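You operate a simulated robot arm through the tools that you are given. There is no shell and no other tool. Be economical: measure what you need, move in short steps, check, and stop when the job is done.

The job below is to be done with a simulated robot arm. You get a single attempt, and the scene is never put back.

## Task
Top the chiller up to MAX with the water bottle and start it.
Fine: bottle back on the ledge, filler cap on tight, then switch on; wait for 4.0 L/min. Set down upright: yellow-capped bottle.

Only the result counts: the job must be done as asked and must still hold three seconds after the hand-in. Knocking over, shifting, dropping, spilling or breaking anything else fails it. A push-on lid holds only when it is set on centred and level and pressed home; a screw cap is set on level and turned clockwise until tight.

## Robot
A 7-joint arm with a two-finger parallel gripper on a trunk, on a base that drives. Base frame: it is fixed to the floor where the robot stands at the start and does not move with it; the origin is under the middle of the robot, x ahead of it, y to its left, z up. Readings come in mm, degrees, newtons and seconds.
Its first joint turns from -166.0 to 166.0 degrees. Places, roughly: blue filler cap [1250, -500, 750]; chiller [1500, -700, 400]; chiller knob [1300, -700, 900]; chiller switch [1300, -800, 700]; service door [1100, -500, 1000]; service door latch [1000, -500, 1100]; silver puck (6x6x3 cm) [700, 200, 900]; top of the cabinet ledge [700, 100, 900]; water valve lever [1200, -800, 500]; yellow tube end on a clear hose [1250, -500, 750]. Payload 3.43 kg.
The tool frame sits at the grasp point between the pads (the TCP): z along the fingers, y along the line on which they close. The tips reach 30 mm beyond it. Largest opening 94 mm; finger width 28, thickness 10; the body of the gripper, 50 by 96 mm, starts 55 mm behind the TCP.
Orientation is that of the tool frame in the base frame, as a unit quaternion [w, x, y, z]. With the fingers straight down and closing along the base's y, the tool's x points along the base's -x, its y along +y and its z along -z.

## Interface
- The arm moves only by the tool apply_moves. Its argument "series" is a list of rows, each a list of 7 numbers: the finger opening in cm, from 0 to 9.4, then the shift along the tool's x, y, z in cm, then the turn, a rotation vector about the tool's x, y, z in degrees. In form: [[gripper, tx, ty, tz, rx, ry, rz], ...]. A call has 1 to 12 rows; each row is the pose to reach, as a shift and turn from the pose commanded when the call began, along the tool's axes at that moment. Each row takes 0.2 s and may step no farther than 50 mm and 8.6 degrees from the row before; otherwise, or with a gripper value out of range, the whole call is refused. Where a pose cannot be reached the arm comes as near as it can. A force on the tool above 50 N (or 10 N above the force at the start of the call, whichever is more), or a blocked arm, ends the call early, and 0.2 s more pass. The fingers move at their own pace (about 45 mm/s each) and stop on an object; they squeeze with about 35 N. The grip force told is the motor's: it shows also when the fingers shut on nothing. Time passes only in rows, and 0.2 s behind the last, so rows that repeat a pose let the fingers close. The reply holds the time, the measured pose of the TCP, the force on the tool along the base axes, the opening and the grip force, in the units named above and with some noise, with the torque about the TCP (base axes, N m) and any sound that the robot's microphone picked up, and new pictures: "show" is both (left out), scene, wrist or none.
- Cameras (640 x 400 px; columns grow to the right, rows downward): "scene" is now at [505.6, 143.8, 1304.2]; the picture's right is [-0.62, -0.78, 0.00], its down [-0.55, 0.44, -0.71] and it looks along [0.56, -0.44, -0.70] (base axes); focal length 214 px, centre (320, 200). "wrist" rides on the gripper at [76, 14, -102] in the tool frame; the picture's right is [-0.18, 0.98, 0.00], its down [-0.75, -0.14, -0.64] and it looks along [-0.63, -0.12, 0.77] (tool axes); focal length 243 px, centre (320, 200).
- raise_lower(by): slides the trunk up (or, below 0, down) by that many mm; the arm and the scene camera ride with it, the base frame stays. It gives what a move gives, with no picture.
- drive_base(legs): drives the robot by 1 to 6 legs, each [ahead, left, turn to the left] in mm, mm and degrees, along the robot's own axes; the way and the turn of a leg run together, so that a leg with both is an arc; at most 1500 mm and 180 degrees a leg. The arm and the cameras ride along, it lands a little off, and it stops where it bumps. It gives what a move gives, and a new picture of the scene camera.
- turn_head(pan, tilt): turns the head with the scene camera to pan (to the left, within 103 degrees either way) and tilt (down, from -29 to 69), counted from straight ahead of the robot. It gives what a move gives, and a new picture of the scene camera.
- measure_at(camera, pixels): for up to 12 pixels [column, row] of the newest picture of that camera ("zoom" is the newest enlarged one), the place [x, y, z] in the base frame of the surface seen there, good to about 3 mm. No time passes.
- zoom(camera, box): a new picture of the part [left, top, right, bottom] of that camera's present view, enlarged. No time passes.
- close_job(): hands the job in; it is judged then, once.

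Go step by step. Measure first, check grasps and placings, and put right what went wrong. The budget is 80 turns and 260 pictures, counting those below and the enlarged ones. Unless the task says otherwise, let go and move clear before handing in.

The tools are called as a command line: name --pt "numbers of a row" for each row, then --argument value for the rest, lists and objects as JSON in quotes. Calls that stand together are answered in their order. apply_moves: Moves the arm, as the interface text tells. Its arguments: {"type":"object","properties":{"series":{"type":"array"},"show":{"type":"string","enum":["both","scene","wrist","none"]}},"required":["series"]} The other tools are called the same way: raise_lower (by) slides the trunk up or down; drive_base (legs) drives the base; turn_head (pan, tilt) turns the head that bears the scene camera; measure_at (camera, pixels) gives the place of the surface under pixels of a picture; zoom (camera, box) takes an enlarged picture of a part of a camera's view; close_job () hands the job in.

At the start:

```text
clock: 0.0
eef_pos: [635.1, -162.9, 1190.0]
orientation: [0.001, 0.0, 1.0, 0.0]
contact_force: [0.6, -0.3, 0.0]
wrist_torque: [-0.04, -0.01, -0.02]
finger_gap: 94.1
finger_force: 0.2
trunk travel left (down, up): [-375.0, 235.0]
robot x, y, heading: [2.1, -2.9, 0.3]
head pan, tilt: [-38.6, 44.6]
```

scene: 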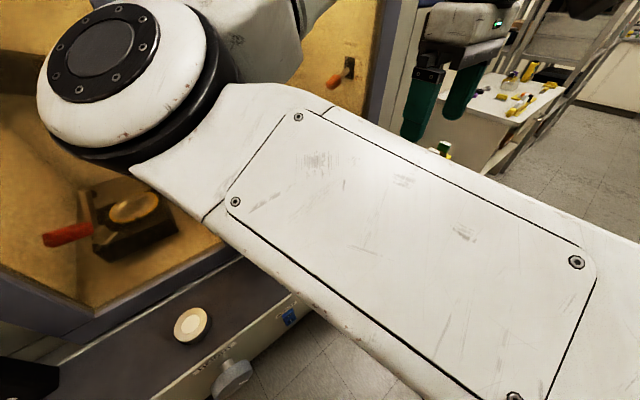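
wrist: 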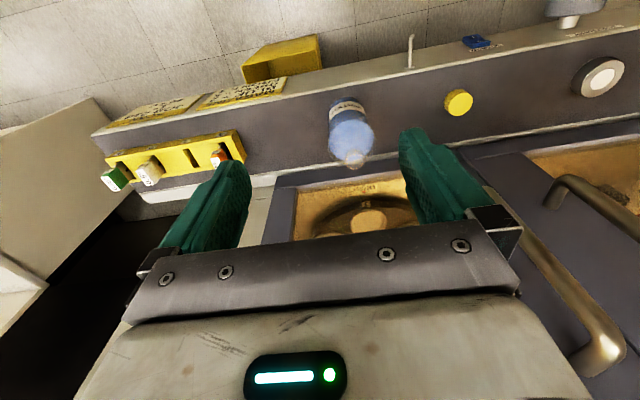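

The arm blocks most of the scene view, while the wrist view shows a ledge with a bottle (350,130), a yellow cap (458,102) and others. I'll turn the head to look around.

turn_head --pan -10 --tilt 35

turn_head --pan -60 --tilt 35

turn_head --pan 25 --tilt 45

measure_at --camera "wrist" --pixels '[[350, 130], [355, 158], [458, 102], [600, 75], [475, 40], [410, 50], [280, 60], [190, 150], [370, 220]]'

```text
clock: 0.9
eef_pos: [636.4, -162.5, 1190.5]
orientation: [0.001, 0.001, 1.0, 0.0]
contact_force: [-0.2, 0.0, 0.2]
wrist_torque: [-0.01, 0.01, -0.02]
finger_gap: 94.1
finger_force: 0.0
trunk travel left (down, up): [-375.0, 235.0]
robot x, y, heading: [-2.6, -2.6, 0.2]
head pan, tilt: [-10.0, 35.0]
```

scene: 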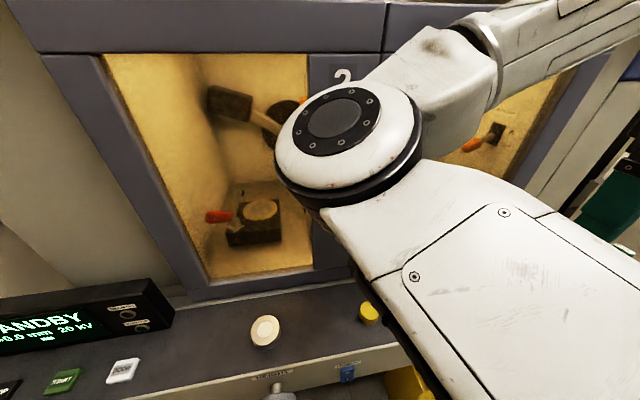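

```text
clock: 2.1
eef_pos: [635.8, -162.2, 1190.3]
orientation: [-0.001, 0.0, 1.0, 0.0]
contact_force: [0.2, -0.3, 0.1]
wrist_torque: [-0.01, 0.0, 0.02]
finger_gap: 93.9
finger_force: 0.1
trunk travel left (down, up): [-375.0, 235.0]
robot x, y, heading: [-1.8, -2.0, 0.4]
head pan, tilt: [-60.0, 35.0]
```

scene: 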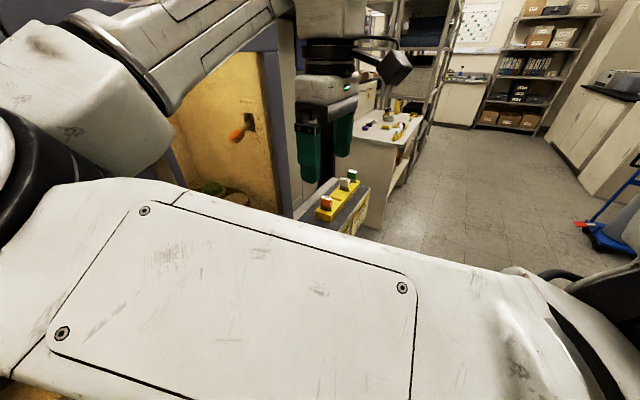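

```text
clock: 3.7
eef_pos: [635.2, -162.5, 1189.5]
orientation: [0.0, 0.0, 1.0, 0.0]
contact_force: [0.7, -0.3, -0.4]
wrist_torque: [0.01, 0.01, 0.01]
finger_gap: 94.2
finger_force: 0.1
trunk travel left (down, up): [-375.0, 235.0]
robot x, y, heading: [0.6, 0.6, -0.0]
head pan, tilt: [25.0, 45.0]
```

scene: 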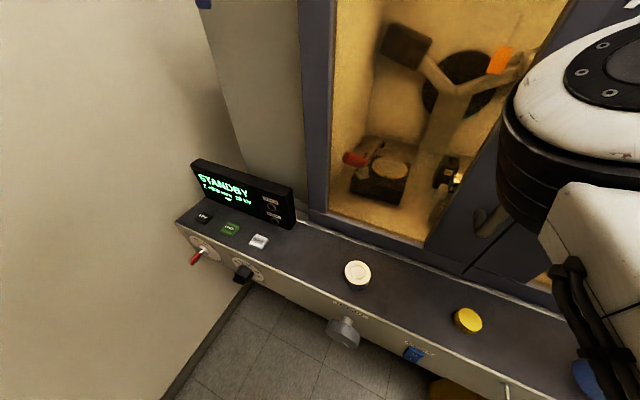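

```text
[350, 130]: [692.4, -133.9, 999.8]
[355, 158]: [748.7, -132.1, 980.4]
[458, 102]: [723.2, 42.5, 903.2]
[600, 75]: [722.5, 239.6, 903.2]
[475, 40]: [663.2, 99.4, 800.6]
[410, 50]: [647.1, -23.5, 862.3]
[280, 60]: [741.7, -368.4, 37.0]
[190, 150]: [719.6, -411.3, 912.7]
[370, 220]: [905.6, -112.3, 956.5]
```

Bottle near (700,-133). I'll enlarge it and other things to see details.

zoom --camera "wrist" --box '[280, 50, 480, 200]'

zoom --camera "wrist" --box '[80, 60, 280, 220]'

turn_head --pan -75 --tilt 15

```text
2.67 times, centred on (380, 125) of wrist
```

zoom: 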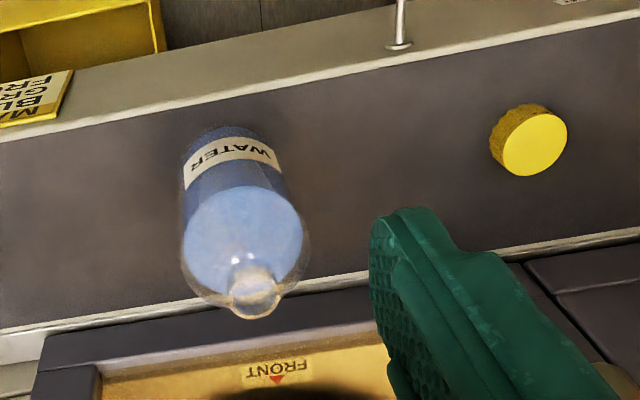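

```text
2.50 times, centred on (180, 140) of wrist
```

zoom: 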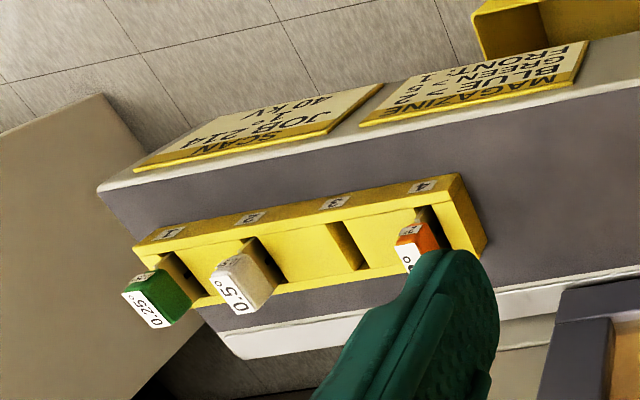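

```text
clock: 5.5
eef_pos: [633.7, -162.3, 1190.4]
orientation: [0.0, 0.001, 1.0, 0.0]
contact_force: [0.3, -0.2, 1.1]
wrist_torque: [-0.01, -0.01, -0.01]
finger_gap: 94.0
finger_force: 0.0
trunk travel left (down, up): [-375.0, 235.0]
robot x, y, heading: [0.6, 0.3, 0.2]
head pan, tilt: [-75.0, 15.0]
```

scene: 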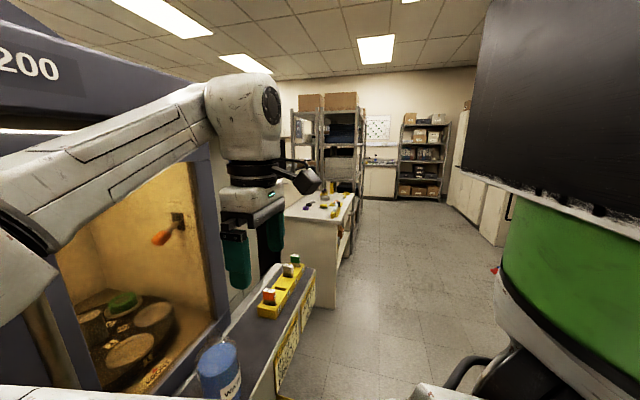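

The bottle looks open with its yellow cap perhaps lying on the ledge. I need to see what lies right; measuring some pixels before driving.

measure_at --camera "scene" --pixels '[[560, 100], [580, 270], [220, 370], [320, 210], [335, 260], [295, 280], [270, 300], [330, 290], [400, 250], [210, 280]]'

zoom --camera "scene" --box '[180, 150, 380, 400]'

turn_head --pan -100 --tilt 35

```text
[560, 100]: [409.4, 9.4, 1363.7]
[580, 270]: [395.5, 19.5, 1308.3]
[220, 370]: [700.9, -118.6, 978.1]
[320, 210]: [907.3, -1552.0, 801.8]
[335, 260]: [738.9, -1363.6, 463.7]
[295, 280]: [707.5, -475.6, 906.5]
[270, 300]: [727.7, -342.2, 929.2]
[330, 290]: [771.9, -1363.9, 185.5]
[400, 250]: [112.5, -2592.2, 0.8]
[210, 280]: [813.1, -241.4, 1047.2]
```

```text
1.60 times, centred on (280, 275) of scene
```

zoom: 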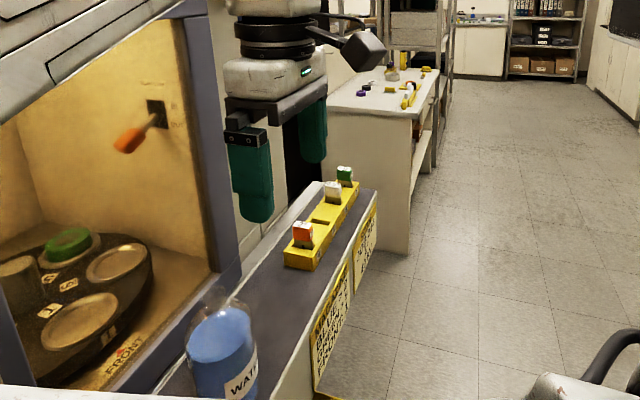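

```text
clock: 6.3
eef_pos: [633.9, -162.8, 1189.8]
orientation: [0.0, -0.001, 1.0, 0.0]
contact_force: [-0.5, -0.1, 0.7]
wrist_torque: [-0.03, -0.04, 0.0]
finger_gap: 94.1
finger_force: 0.0
trunk travel left (down, up): [-375.0, 235.0]
robot x, y, heading: [1.1, -0.3, 0.4]
head pan, tilt: [-100.0, 35.0]
```

scene: 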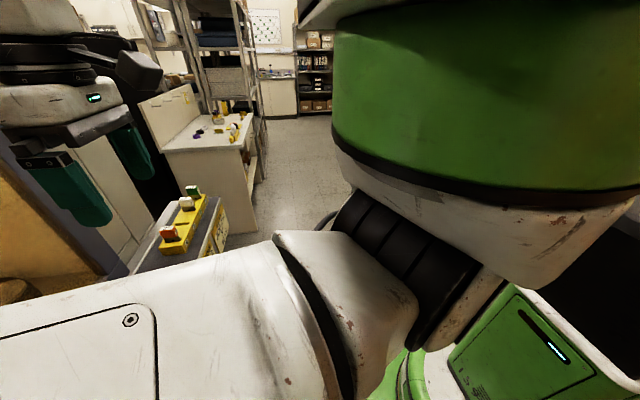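

The green mass is the robot's own head; the aisle right of the ledge (y < -480) looks free. I'll back off a bit, drive right, and look ahead.

drive_base --legs '[[-150, 0, 0], [0, -900, 0]]'

turn_head --pan 15 --tilt 30

turn_head --pan -20 --tilt 20

```text
clock: 12.1
eef_pos: [484.4, -1064.3, 1188.8]
orientation: [0.0, 0.001, 1.0, 0.0]
contact_force: [0.2, 0.1, 0.3]
wrist_torque: [0.04, 0.0, -0.05]
finger_gap: 94.0
finger_force: 0.0
trunk travel left (down, up): [-375.0, 235.0]
robot x, y, heading: [-148.4, -900.5, 0.1]
head pan, tilt: [-100.0, 35.0]
```

scene: 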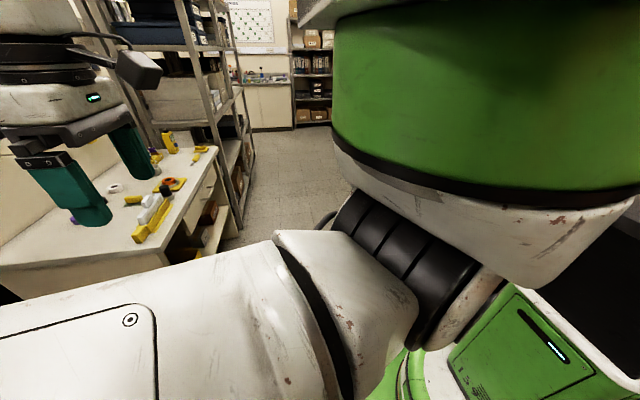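

```text
clock: 14.0
eef_pos: [484.4, -1063.0, 1189.7]
orientation: [-0.001, 0.002, 1.0, 0.0]
contact_force: [0.7, 0.2, -0.1]
wrist_torque: [0.0, 0.01, -0.02]
finger_gap: 93.9
finger_force: 0.2
trunk travel left (down, up): [-375.0, 235.0]
robot x, y, heading: [-145.9, -899.5, -0.4]
head pan, tilt: [15.0, 30.0]
```

scene: 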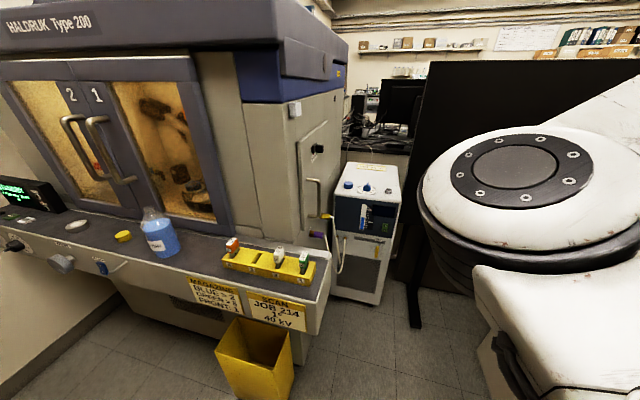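

```text
clock: 15.0
eef_pos: [484.8, -1064.6, 1189.8]
orientation: [0.001, 0.001, 1.0, 0.0]
contact_force: [0.3, 0.0, 0.3]
wrist_torque: [0.01, 0.02, 0.02]
finger_gap: 94.2
finger_force: 0.2
trunk travel left (down, up): [-375.0, 235.0]
robot x, y, heading: [-148.7, -902.4, 0.1]
head pan, tilt: [-20.0, 20.0]
```

scene: 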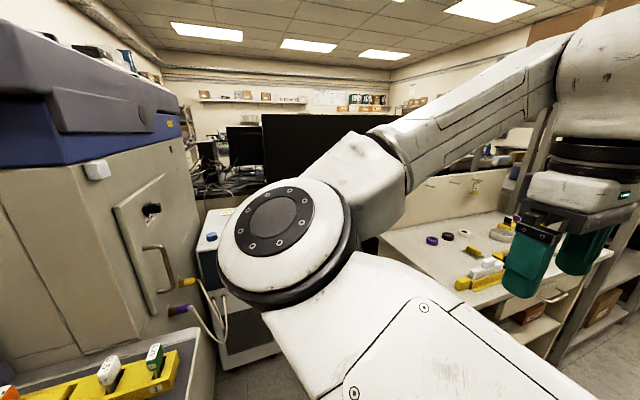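

Now the chiller is visible at (365,220) beside the cabinet with a knob set. I'll go back to the first pan and zoom in.

turn_head --pan 10 --tilt 30

zoom --camera "scene" --box '[260, 130, 420, 320]'

zoom --camera "scene" --box '[280, 145, 360, 245]'

zoom --camera "scene" --box '[340, 150, 400, 240]'

```text
clock: 16.0
eef_pos: [483.7, -1063.8, 1190.1]
orientation: [0.001, 0.001, 1.0, 0.0]
contact_force: [-1.0, 0.0, -0.1]
wrist_torque: [0.02, 0.02, 0.0]
finger_gap: 93.9
finger_force: 0.0
trunk travel left (down, up): [-375.0, 235.0]
robot x, y, heading: [-145.5, -899.6, -0.0]
head pan, tilt: [10.0, 30.0]
```

scene: 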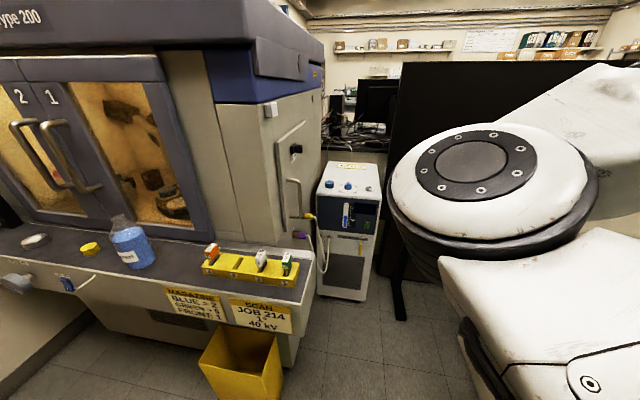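

```text
2.11 times, centred on (340, 225) of scene
```

zoom: 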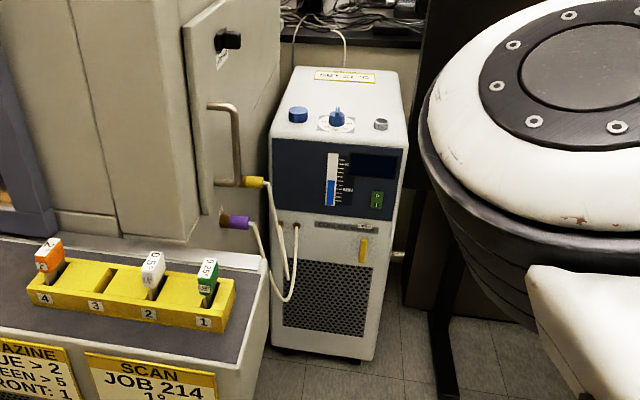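

```text
4.00 times, centred on (320, 195) of scene
```

zoom: 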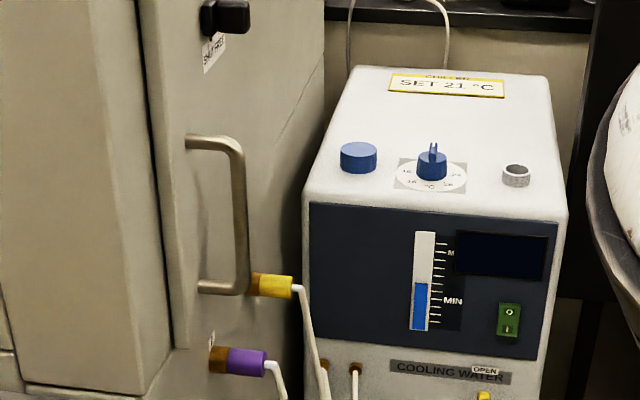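

```text
4.44 times, centred on (370, 195) of scene
```

zoom: 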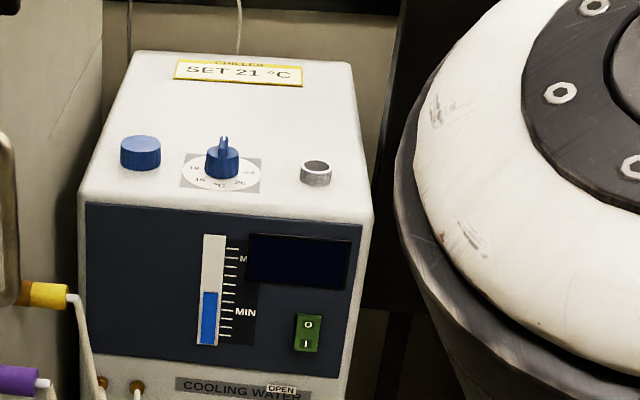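

The chiller top holds the blue cap, a dial and a silver ring; level is near MIN. Now a closer look at the bottle, yellow disc, and the side table.

zoom --camera "scene" --box '[10, 190, 170, 290]'

measure_at --camera "scene" --pixels '[[119, 216], [128, 245], [90, 246], [90, 252], [34, 239], [330, 184], [348, 184], [368, 188], [368, 227], [300, 217], [298, 235], [297, 149]]'

turn_head --pan -50 --tilt 20

zoom --camera "scene" --box '[0, 150, 240, 320]'

zoom --camera "wrist" --box '[0, 0, 640, 400]'

```text
4.00 times, centred on (90, 240) of scene
```

zoom: 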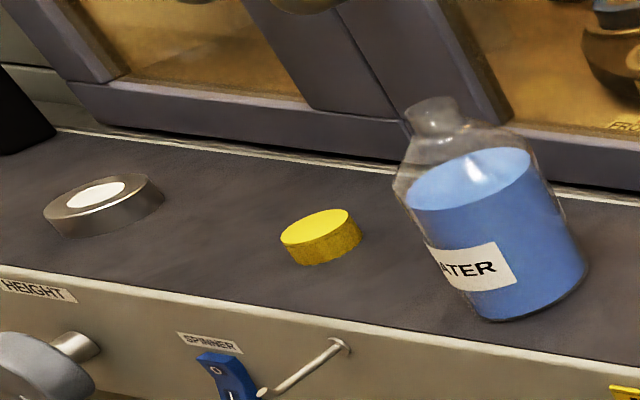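

```text
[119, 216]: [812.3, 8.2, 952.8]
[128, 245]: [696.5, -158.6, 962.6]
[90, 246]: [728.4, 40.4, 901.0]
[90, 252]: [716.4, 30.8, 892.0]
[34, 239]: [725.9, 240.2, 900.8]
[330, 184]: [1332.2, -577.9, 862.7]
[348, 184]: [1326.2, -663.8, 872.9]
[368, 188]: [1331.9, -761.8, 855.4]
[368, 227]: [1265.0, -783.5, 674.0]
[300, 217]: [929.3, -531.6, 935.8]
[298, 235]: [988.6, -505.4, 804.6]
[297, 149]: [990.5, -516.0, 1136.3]
```

```text
clock: 17.3
eef_pos: [483.9, -1064.5, 1189.1]
orientation: [0.0, 0.001, 1.0, 0.0]
contact_force: [0.2, 0.2, -0.2]
wrist_torque: [0.01, 0.0, 0.0]
finger_gap: 94.0
finger_force: 0.1
trunk travel left (down, up): [-375.0, 235.0]
robot x, y, heading: [-149.1, -900.0, -0.2]
head pan, tilt: [-50.0, 20.0]
```

scene: 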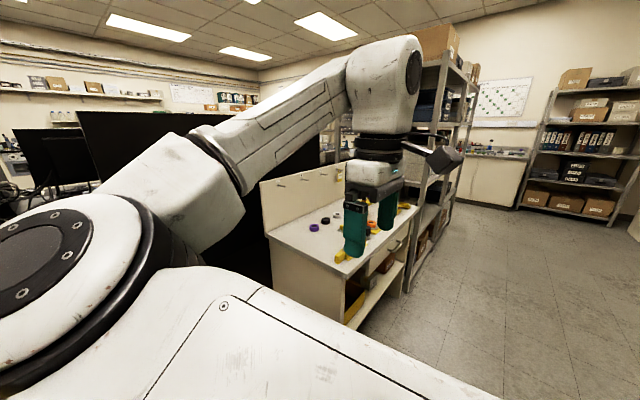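

```text
2.35 times, centred on (120, 235) of scene
```

zoom: 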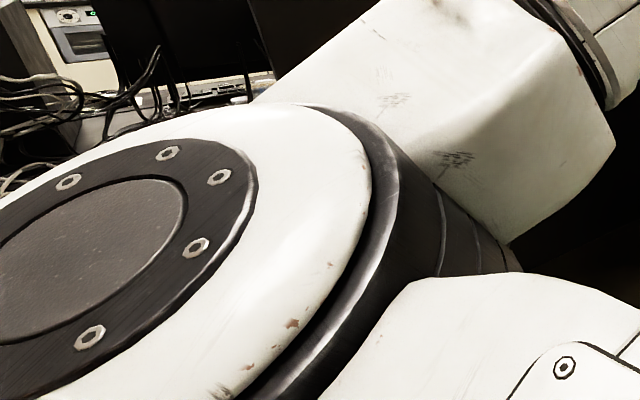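

```text
1.00 times, centred on (320, 200) of wrist (not enlarged: the box is as wide or as high as the picture)
```

zoom: 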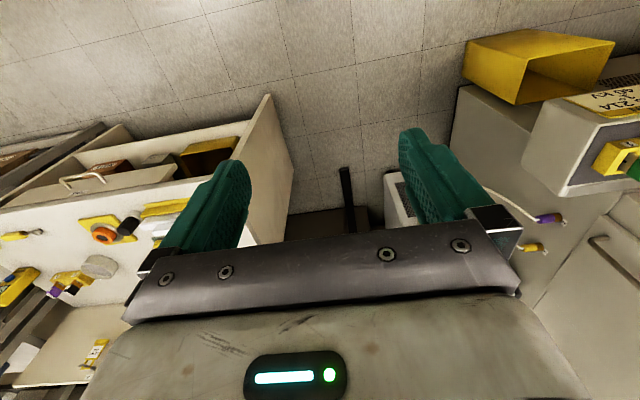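

The table has no bottles of interest, and the yellow disc is likely the bottle's cap. Before approaching the chiller, I'll measure the panel and floor clearances.

turn_head --pan 5 --tilt 25

measure_at --camera "wrist" --pixels '[[347, 200], [330, 222], [270, 100], [290, 210], [395, 180], [540, 80], [480, 75], [580, 180], [620, 160], [545, 217], [535, 247], [620, 260]]'

```text
clock: 18.5
eef_pos: [485.0, -1063.6, 1190.0]
orientation: [0.0, 0.001, 1.0, 0.0]
contact_force: [-0.8, 0.3, -0.4]
wrist_torque: [0.0, -0.03, 0.01]
finger_gap: 94.2
finger_force: 0.1
trunk travel left (down, up): [-375.0, 235.0]
robot x, y, heading: [-148.1, -899.2, -0.1]
head pan, tilt: [5.0, 25.0]
```

scene: 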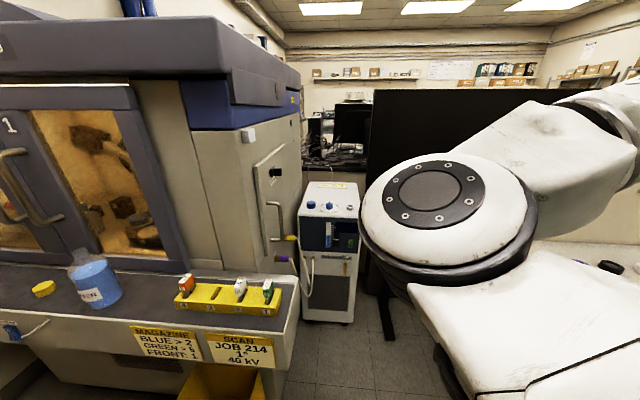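

```text
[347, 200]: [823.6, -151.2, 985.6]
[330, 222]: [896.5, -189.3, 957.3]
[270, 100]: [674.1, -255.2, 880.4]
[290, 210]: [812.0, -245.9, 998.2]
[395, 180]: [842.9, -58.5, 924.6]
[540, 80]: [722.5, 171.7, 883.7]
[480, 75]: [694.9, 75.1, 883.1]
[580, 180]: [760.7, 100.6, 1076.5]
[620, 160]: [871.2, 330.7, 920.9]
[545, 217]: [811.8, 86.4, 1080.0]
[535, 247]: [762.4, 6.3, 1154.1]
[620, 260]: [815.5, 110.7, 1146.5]
```

Those wrist readings belong to the old picture; I'll measure from the fresh scene picture instead.

measure_at --camera "scene" --pixels '[[388, 335], [372, 150], [330, 321], [300, 310], [305, 185], [355, 187], [262, 210], [290, 265], [290, 237], [210, 380], [280, 370], [400, 110]]'

zoom --camera "scene" --box '[250, 160, 370, 290]'

```text
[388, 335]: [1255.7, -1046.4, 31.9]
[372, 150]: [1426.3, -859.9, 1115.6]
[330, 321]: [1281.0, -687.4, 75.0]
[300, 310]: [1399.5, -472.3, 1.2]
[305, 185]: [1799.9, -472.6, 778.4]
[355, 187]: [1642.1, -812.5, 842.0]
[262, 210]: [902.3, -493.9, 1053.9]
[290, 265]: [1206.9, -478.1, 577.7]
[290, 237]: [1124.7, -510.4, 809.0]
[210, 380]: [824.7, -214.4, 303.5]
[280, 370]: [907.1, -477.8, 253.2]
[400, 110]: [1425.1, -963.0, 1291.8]
```

```text
3.08 times, centred on (310, 225) of scene
```

zoom: 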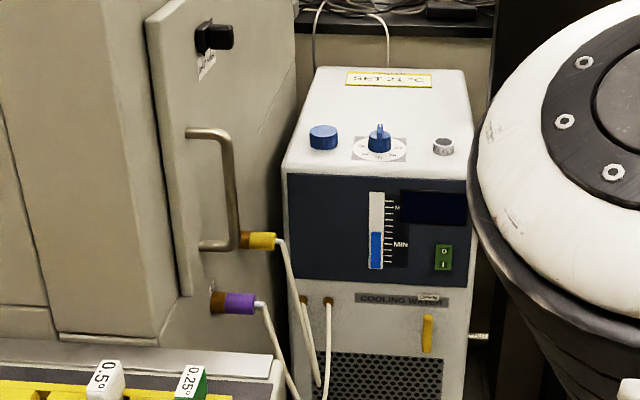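

The aisle is clear (panel at x≥1425, panel foot at y≈-1046, table y<-1360). Driving forward toward the chiller.

drive_base --legs '[[750, 30, 0]]'

turn_head --pan 18 --tilt 40

zoom --camera "scene" --box '[200, 100, 440, 300]'

apply_moves --pt "9.4 0 0 0 0 0 0" --show "wrist"

```text
clock: 22.6
eef_pos: [1241.2, -1035.6, 1189.6]
orientation: [0.001, 0.001, 1.0, 0.0]
contact_force: [0.4, 0.7, -0.4]
wrist_torque: [-0.02, -0.03, 0.01]
finger_gap: 94.1
finger_force: 0.1
trunk travel left (down, up): [-375.0, 235.0]
robot x, y, heading: [605.3, -867.9, -0.4]
head pan, tilt: [5.0, 25.0]
```

scene: 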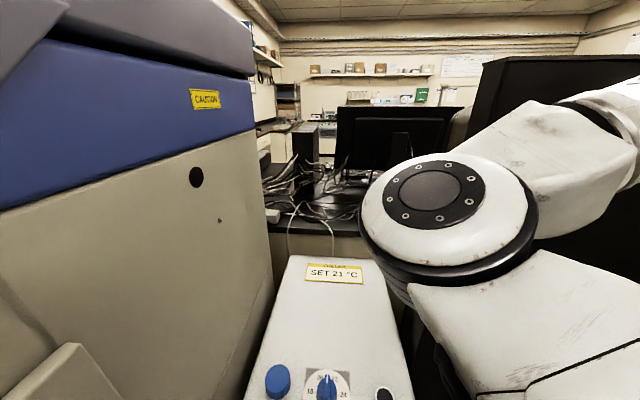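

```text
clock: 23.4
eef_pos: [1239.7, -1034.2, 1188.1]
orientation: [0.0, 0.001, 1.0, 0.001]
contact_force: [-0.4, 0.5, -0.5]
wrist_torque: [-0.02, -0.01, -0.01]
finger_gap: 94.1
finger_force: 0.0
trunk travel left (down, up): [-375.0, 235.0]
robot x, y, heading: [607.5, -873.6, -0.0]
head pan, tilt: [18.0, 40.0]
```

scene: 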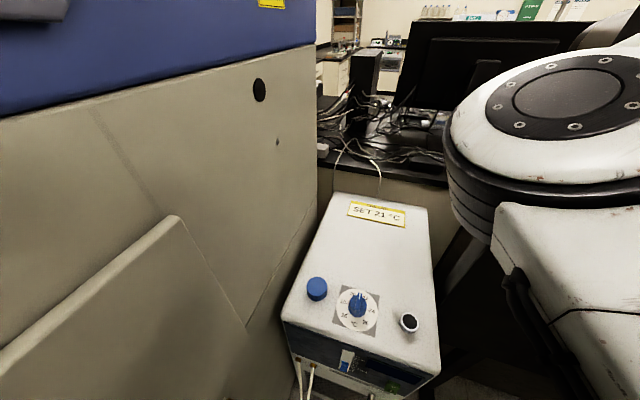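

```text
2.00 times, centred on (320, 200) of scene
```

zoom: 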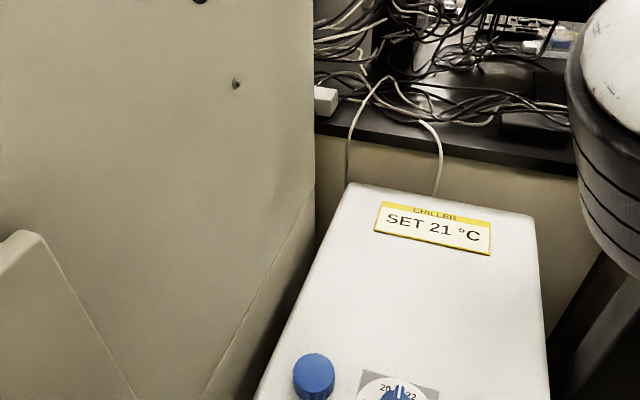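

```text
clock: 23.8
eef_pos: [1242.0, -1034.3, 1189.0]
orientation: [0.0, 0.001, 1.0, 0.0]
contact_force: [-0.1, 0.0, -0.8]
wrist_torque: [0.02, -0.02, -0.02]
finger_gap: 93.9
finger_force: 0.1
trunk travel left (down, up): [-375.0, 235.0]
robot x, y, heading: [605.3, -867.4, 0.1]
head pan, tilt: [18.0, 40.0]
```

wrist: 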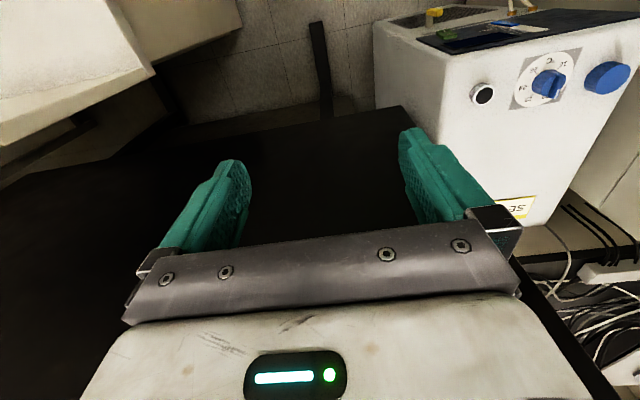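

From the wrist, the chiller top and front are seen at (540,70). Zooming to read the dial and front.

zoom --camera "wrist" --box '[390, 0, 640, 150]'

zoom --camera "scene" --box '[280, 260, 440, 400]'

measure_at --camera "scene" --pixels '[[317, 284], [317, 293], [309, 293], [326, 287], [355, 300], [407, 323], [400, 282], [340, 285], [430, 365], [285, 310], [335, 205], [426, 210]]'

```text
2.56 times, centred on (515, 75) of wrist
```

zoom: 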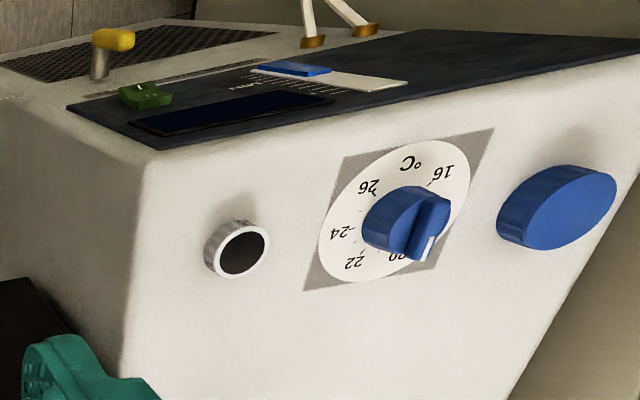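

```text
2.86 times, centred on (360, 330) of scene
```

zoom: 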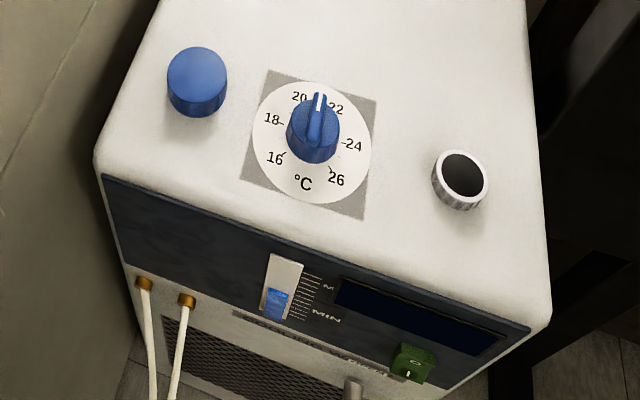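

```text
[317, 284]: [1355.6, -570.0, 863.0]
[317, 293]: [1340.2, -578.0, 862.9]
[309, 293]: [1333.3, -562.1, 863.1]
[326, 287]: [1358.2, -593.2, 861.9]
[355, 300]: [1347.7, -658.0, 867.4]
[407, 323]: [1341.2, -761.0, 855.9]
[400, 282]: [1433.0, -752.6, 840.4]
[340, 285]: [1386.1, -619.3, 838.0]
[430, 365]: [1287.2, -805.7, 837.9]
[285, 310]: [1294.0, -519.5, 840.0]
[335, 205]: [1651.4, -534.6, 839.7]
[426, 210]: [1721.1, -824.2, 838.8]
```

Dial already reads 21; chiller top is z≈839, blue cap top centre ≈(1344,-576,863). I'll move the gripper above the cap, staying high.

measure_at --camera "scene" --pixels '[[180, 220], [245, 325], [250, 270], [300, 230], [120, 250]]'

apply_moves --pt "6.5 -0.9 4.2 1.3 0 0 -2" --pt "6.5 -1.8 8.4 2.6 0 0 -4" --pt "6.5 -2.7 12.6 3.9 0 0 -6" --pt "6.5 -3.6 16.8 5.2 0 0 -8" --pt "6.5 -4.5 21 6.5 0 0 -10" --pt "6.5 -5.4 25.2 7.8 0 0 -12" --pt "6.5 -6.3 29.4 9.1 0 0 -14" --pt "6.5 -7.2 33.6 10.4 0 0 -16" --pt "6.5 -8.1 37.8 11.7 0 0 -18" --pt "6.5 -9.1 42 13 0 0 -20" --pt "6.5 -10.1 45.8 16 0 0 -20" --pt "6.5 -10.1 45.8 20 0 0 -20"

```text
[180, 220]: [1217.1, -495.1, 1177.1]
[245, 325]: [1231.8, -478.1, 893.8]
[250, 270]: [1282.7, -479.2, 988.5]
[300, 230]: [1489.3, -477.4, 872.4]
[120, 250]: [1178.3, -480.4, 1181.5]
```

```text
clock: 24.8
eef_pos: [1273.8, -927.5, 1134.9]
orientation: [-0.003, 0.028, 1.0, -0.001]
contact_force: [-0.4, -0.9, 0.1]
wrist_torque: [0.02, 0.03, -0.02]
finger_gap: 65.0
finger_force: 0.1
trunk travel left (down, up): [-375.0, 235.0]
robot x, y, heading: [601.1, -870.7, -0.1]
head pan, tilt: [18.0, 40.0]
stopped in row 5: the arm was blocked; the commanded pose is now the measured one
```

scene: 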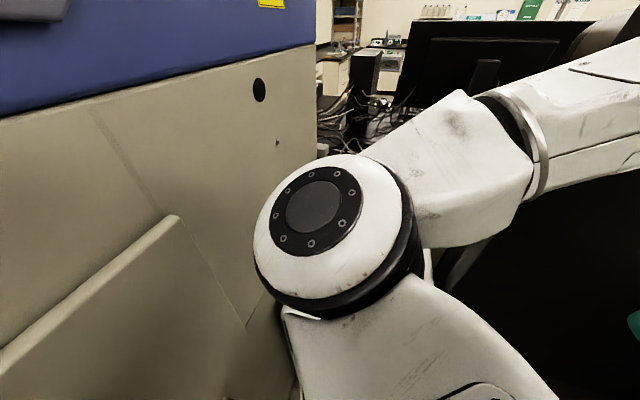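
wrist: 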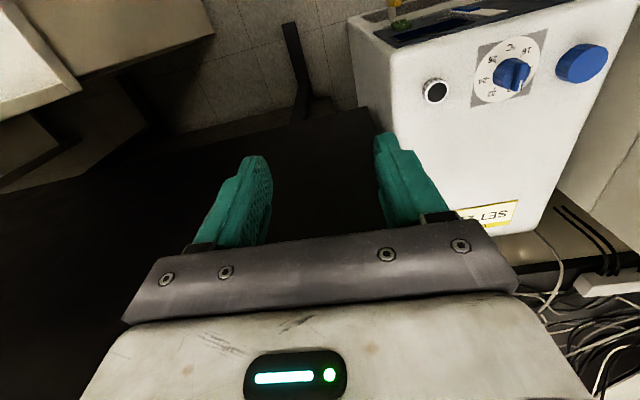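

The arm got blocked, likely the elbow touching the cabinet. I'll measure where the elbow is and shift the base right so there's room.

measure_at --camera "scene" --pixels '[[265, 250], [310, 205], [290, 300], [380, 190], [440, 150]]'

drive_base --legs '[[0, -180, 0]]'

```text
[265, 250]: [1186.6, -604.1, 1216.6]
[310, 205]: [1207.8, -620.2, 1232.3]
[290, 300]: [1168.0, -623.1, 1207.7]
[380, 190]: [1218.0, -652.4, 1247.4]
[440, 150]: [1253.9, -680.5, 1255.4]
```

```text
clock: 26.4
eef_pos: [1274.3, -1107.1, 1135.0]
orientation: [-0.001, 0.026, 1.0, 0.0]
contact_force: [0.1, -0.5, 0.6]
wrist_torque: [-0.06, 0.0, 0.02]
finger_gap: 65.0
finger_force: 0.1
trunk travel left (down, up): [-375.0, 235.0]
robot x, y, heading: [606.5, -1051.9, -0.1]
head pan, tilt: [18.0, 40.0]
```

scene: 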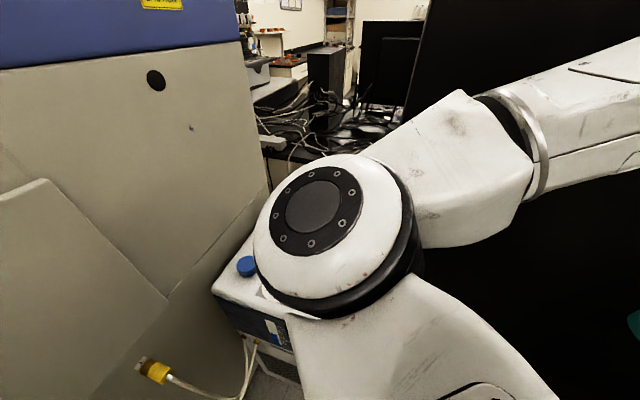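

The elbow seems far from the wall, so maybe it was a joint/pose problem; the base is now at (606,-1052). I'll retry at constant height toward the cap.

apply_moves --pt "6.5 -0.8 4.39 0 0 0 -1.4" --pt "6.5 -1.6 8.78 0 0 0 -2.8" --pt "6.5 -2.4 13.2 0 0 0 -4.2" --pt "6.5 -3.2 17.6 0 0 0 -5.6" --pt "6.5 -4.0 22 0 0 0 -7" --pt "6.5 -4.8 26.4 0 0 0 -8.4" --pt "6.5 -5.6 30.8 0 0 0 -9.8" --pt "6.5 -6.4 35.2 0 0 0 -11.2" --pt "6.5 -7.2 39.6 0 0 0 -12.6" --pt "6.5 -8 44 0 0 0 -14" --pt "6.5 -8.8 48.4 0 0 0 -15.5" --pt "6.5 -9.67 52.7 0 0 0 -17"

```text
clock: 26.9
eef_pos: [1288.2, -1102.8, 1132.1]
orientation: [-0.006, 0.108, 0.994, -0.002]
contact_force: [-0.3, 0.2, 0.5]
wrist_torque: [-0.02, 0.0, -0.01]
finger_gap: 65.2
finger_force: 0.0
trunk travel left (down, up): [-375.0, 235.0]
robot x, y, heading: [605.4, -1048.5, 0.1]
head pan, tilt: [18.0, 40.0]
stopped in row 2: the arm was blocked; the commanded pose is now the measured one
```

scene: 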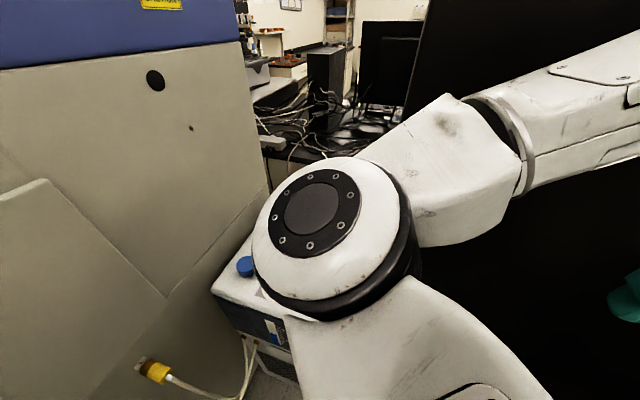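
wrist: 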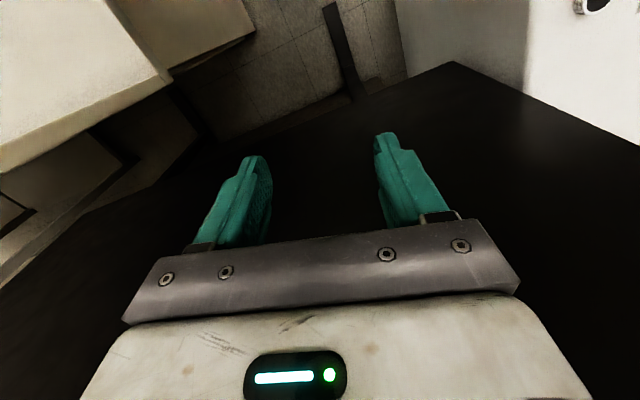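

Blocked again well clear of everything, so it's a joint limit: this arm can't swing farther left relative to the body. I'll swing the hand right and instead turn the base left.

apply_moves --pt "6.5 1.4 -3.6 0 0 0 3" --pt "6.5 2.8 -7.2 0 0 0 6" --pt "6.5 4.2 -10.8 0 0 0 9" --pt "6.5 5.6 -14.3 0 0 0 12" --pt "6.5 7.0 -17.9 0 0 0 16" --show "none"

drive_base --legs '[[0, 0, 25]]'

```text
clock: 28.1
eef_pos: [1182.7, -1261.3, 1132.6]
orientation: [-0.005, 0.244, 0.97, -0.003]
contact_force: [0.2, 0.6, -0.3]
wrist_torque: [-0.04, -0.01, 0.02]
finger_gap: 64.8
finger_force: 0.0
trunk travel left (down, up): [-375.0, 235.0]
robot x, y, heading: [608.7, -1052.3, 0.1]
head pan, tilt: [18.0, 40.0]
```

```text
clock: 29.8
eef_pos: [1217.7, -997.3, 1133.4]
orientation: [-0.004, 0.027, 1.0, -0.002]
contact_force: [-0.6, 1.0, 0.1]
wrist_torque: [0.0, -0.01, -0.03]
finger_gap: 65.0
finger_force: 0.0
trunk travel left (down, up): [-375.0, 235.0]
robot x, y, heading: [605.2, -1051.4, 25.3]
head pan, tilt: [18.0, 40.0]
```

scene: 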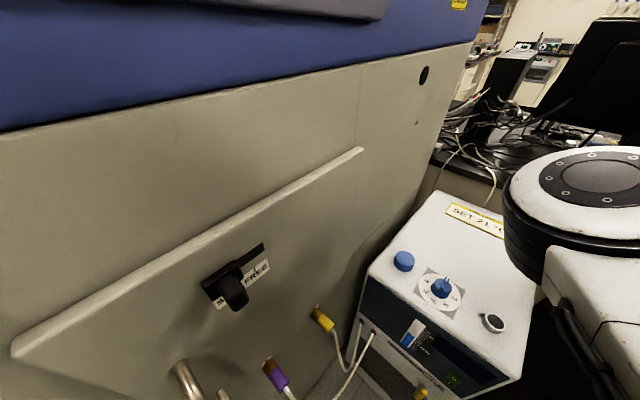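

Now the wrist has turned the other way, so the limit was in the wrist. Next I check the elbow position before turning the base farther.

measure_at --camera "scene" --pixels '[[600, 175], [520, 190], [560, 260], [404, 260], [232, 292], [185, 380], [270, 365], [320, 315]]'

zoom --camera "scene" --box '[340, 180, 540, 400]'

zoom --camera "scene" --box '[180, 220, 360, 400]'

```text
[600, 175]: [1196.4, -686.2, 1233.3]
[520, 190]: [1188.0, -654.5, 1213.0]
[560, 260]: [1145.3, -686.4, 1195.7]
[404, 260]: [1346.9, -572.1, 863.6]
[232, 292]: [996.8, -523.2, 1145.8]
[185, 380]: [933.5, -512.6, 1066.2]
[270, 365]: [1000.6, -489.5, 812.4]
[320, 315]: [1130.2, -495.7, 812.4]
```

```text
1.82 times, centred on (440, 290) of scene
```

zoom: 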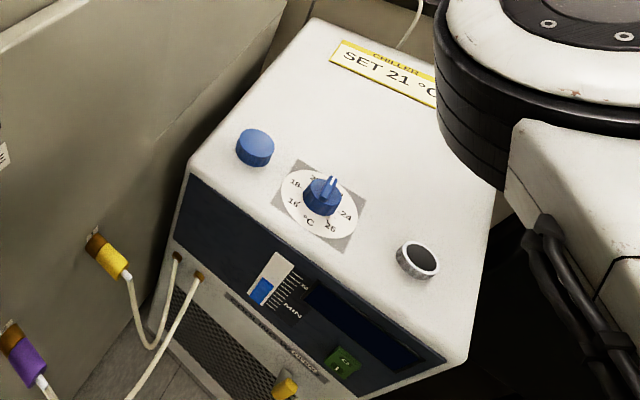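

```text
2.22 times, centred on (270, 310) of scene
```

zoom: 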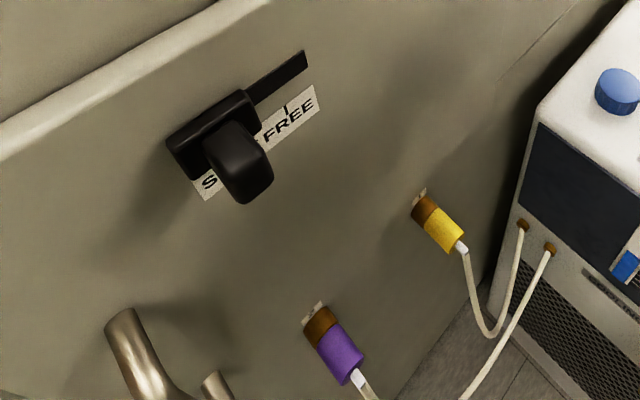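

Both hoses are plugged in; the elbow is ~677 mm out. I'll swing the arm right 18°, then turn the base and back off to about (560,-1090, 50°).

apply_moves --pt "6.5 0.1 -3.9 0 0 0 3.6" --pt "6.5 0.2 -7.7 0 0 0 7.2" --pt "6.5 0.3 -11.5 0 0 0 10.8" --pt "6.5 0.35 -15.4 0 0 0 14.4" --pt "6.5 0.4 -19.2 0 0 0 18" --show "none"

drive_base --legs '[[-57, -16, 0], [0, 0, 25]]'

turn_head --pan -10 --tilt 40

```text
clock: 31.0
eef_pos: [1202.7, -1189.5, 1133.3]
orientation: [-0.003, 0.183, 0.983, -0.005]
contact_force: [0.3, 0.0, 0.5]
wrist_torque: [-0.04, 0.01, -0.02]
finger_gap: 64.9
finger_force: 0.1
trunk travel left (down, up): [-375.0, 235.0]
robot x, y, heading: [605.0, -1049.0, 25.2]
head pan, tilt: [18.0, 40.0]
```

```text
clock: 33.3
eef_pos: [1162.1, -964.6, 1134.4]
orientation: [-0.002, -0.032, 0.999, -0.004]
contact_force: [-0.6, -0.3, 0.0]
wrist_torque: [-0.01, 0.02, 0.01]
finger_gap: 64.9
finger_force: 0.1
trunk travel left (down, up): [-375.0, 235.0]
robot x, y, heading: [558.5, -1088.7, 49.8]
head pan, tilt: [18.0, 40.0]
```

scene: 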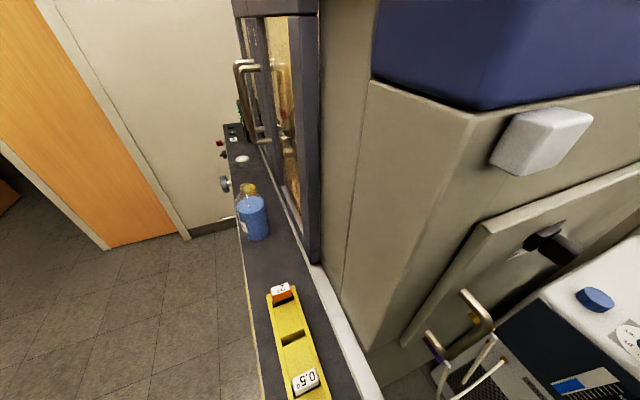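

```text
clock: 34.2
eef_pos: [1161.6, -964.6, 1134.5]
orientation: [-0.002, -0.032, 0.999, -0.005]
contact_force: [0.2, 0.2, -0.1]
wrist_torque: [0.0, 0.0, 0.03]
finger_gap: 64.8
finger_force: 0.1
trunk travel left (down, up): [-375.0, 235.0]
robot x, y, heading: [557.8, -1088.1, 49.7]
head pan, tilt: [-10.0, 40.0]
```

scene: 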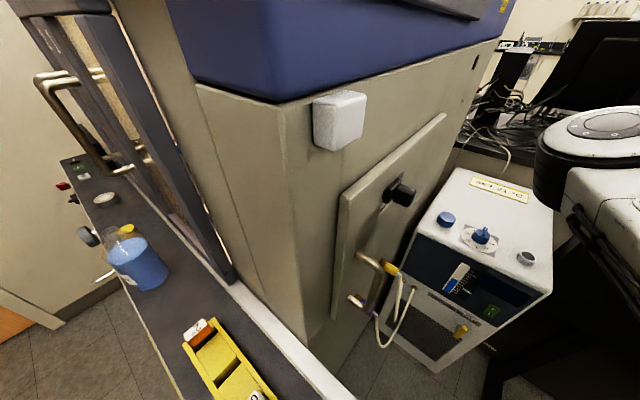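

View is clear; the base is at (558,-1088, 50°). Now extend the hand over the cap at constant height.

apply_moves --pt "6.5 -2.08 3.78 0 0 0 0" --pt "6.5 -4.16 7.56 0 0 0 0" --pt "6.5 -6.24 11.34 0 0 0 0" --pt "6.5 -8.32 15.12 0 0 0 0" --pt "6.5 -10.4 18.9 0 0 0 0" --pt "6.5 -12.48 22.68 0 0 0 0" --pt "6.5 -14.56 26.46 0 0 0 0" --pt "6.5 -16.64 30.24 0 0 0 0" --pt "6.5 -18.72 34.02 0 0 0 0" --pt "6.5 -20.8 37.8 0 0 0 0"

```text
clock: 36.4
eef_pos: [1349.0, -591.3, 1131.1]
orientation: [-0.002, -0.02, 1.0, 0.001]
contact_force: [-0.5, 0.4, -0.5]
wrist_torque: [-0.02, 0.02, -0.04]
finger_gap: 65.1
finger_force: 0.1
trunk travel left (down, up): [-375.0, 235.0]
robot x, y, heading: [558.3, -1091.7, 49.7]
head pan, tilt: [-10.0, 40.0]
```

scene: 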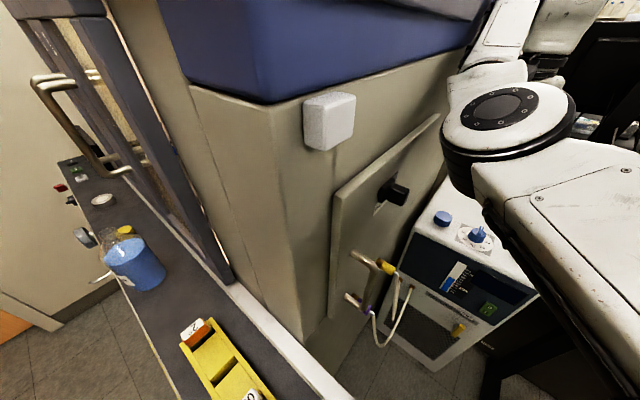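
wrist: 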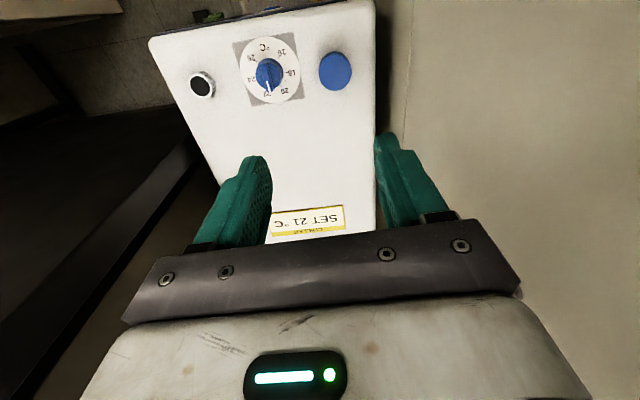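

The gripper is above the chiller with the cap seen at (336,70). Measuring its edges.

measure_at --camera "wrist" --pixels '[[336, 70], [320, 71], [351, 71], [336, 54], [336, 87], [270, 75], [202, 85], [300, 130]]'

measure_at --camera "scene" --pixels '[[445, 160], [462, 190], [442, 217]]'

zoom --camera "wrist" --box '[150, 0, 400, 150]'

```text
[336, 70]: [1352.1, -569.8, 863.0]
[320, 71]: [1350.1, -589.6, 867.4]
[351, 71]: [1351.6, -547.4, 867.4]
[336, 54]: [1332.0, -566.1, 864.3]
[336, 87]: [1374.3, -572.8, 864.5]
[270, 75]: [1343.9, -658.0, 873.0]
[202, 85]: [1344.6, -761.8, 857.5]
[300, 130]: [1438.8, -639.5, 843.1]
```

```text
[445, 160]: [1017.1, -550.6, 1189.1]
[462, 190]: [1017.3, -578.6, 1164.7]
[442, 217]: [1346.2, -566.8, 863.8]
```

```text
2.56 times, centred on (275, 75) of wrist
```

zoom: 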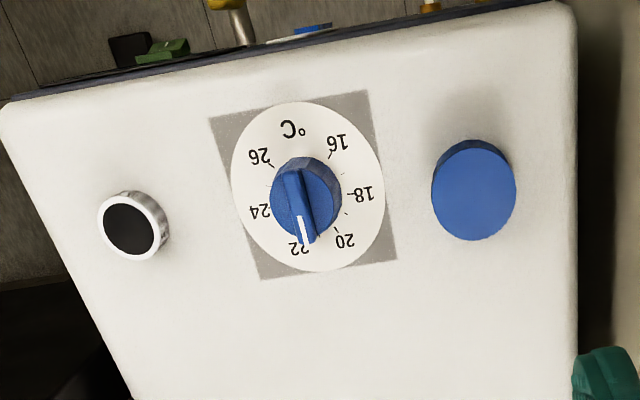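

Cap centre ≈(1351,-569), diameter ≈42, top 864. Descending straight onto it with 65 mm opening.

apply_moves --pt "6.5 -0.3 2.2 4 0 0 0" --pt "6.5 -0.3 2.2 8.5 0 0 0" --pt "6.5 -0.3 2.2 13 0 0 0" --pt "6.5 -0.3 2.2 17.5 0 0 0" --pt "6.5 -0.3 2.2 21.5 0 0 0" --pt "6.5 -0.3 2.2 21.5 0 0 0"

```text
clock: 37.8
eef_pos: [1352.3, -575.5, 916.6]
orientation: [-0.001, -0.016, 1.0, 0.001]
contact_force: [-0.6, 0.0, -0.5]
wrist_torque: [-0.04, -0.03, 0.0]
finger_gap: 65.0
finger_force: 0.0
trunk travel left (down, up): [-375.0, 235.0]
robot x, y, heading: [560.9, -1090.2, 49.4]
head pan, tilt: [-10.0, 40.0]
```

scene: 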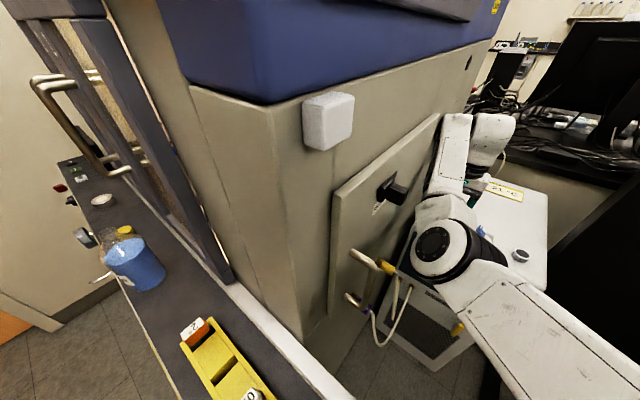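
wrist: 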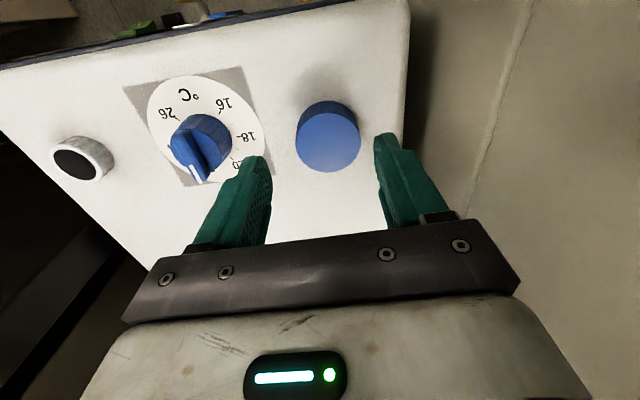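

The elbow dropped close to the hoses (440,250). Measure its clearance and the cap relative to the fingers.

measure_at --camera "scene" --pixels '[[415, 250], [440, 250], [430, 275], [440, 205], [385, 267], [400, 290], [450, 150]]'

measure_at --camera "wrist" --pixels '[[330, 140], [298, 145], [361, 140], [328, 172], [328, 113]]'

zoom --camera "scene" --box '[330, 150, 560, 360]'

```text
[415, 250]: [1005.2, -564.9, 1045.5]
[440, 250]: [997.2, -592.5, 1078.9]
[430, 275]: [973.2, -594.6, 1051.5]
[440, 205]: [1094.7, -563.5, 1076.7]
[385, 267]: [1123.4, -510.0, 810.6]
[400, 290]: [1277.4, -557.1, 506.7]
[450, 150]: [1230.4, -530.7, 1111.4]
```

```text
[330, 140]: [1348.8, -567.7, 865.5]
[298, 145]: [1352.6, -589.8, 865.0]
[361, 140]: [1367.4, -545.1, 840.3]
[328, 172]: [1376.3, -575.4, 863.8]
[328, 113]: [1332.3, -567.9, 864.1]
```

```text
1.90 times, centred on (445, 255) of scene
```

zoom: 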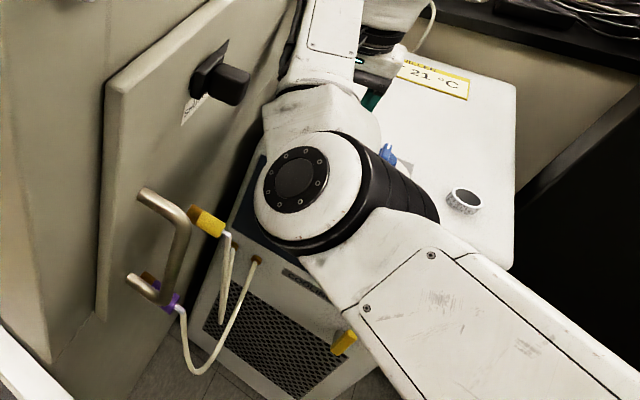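

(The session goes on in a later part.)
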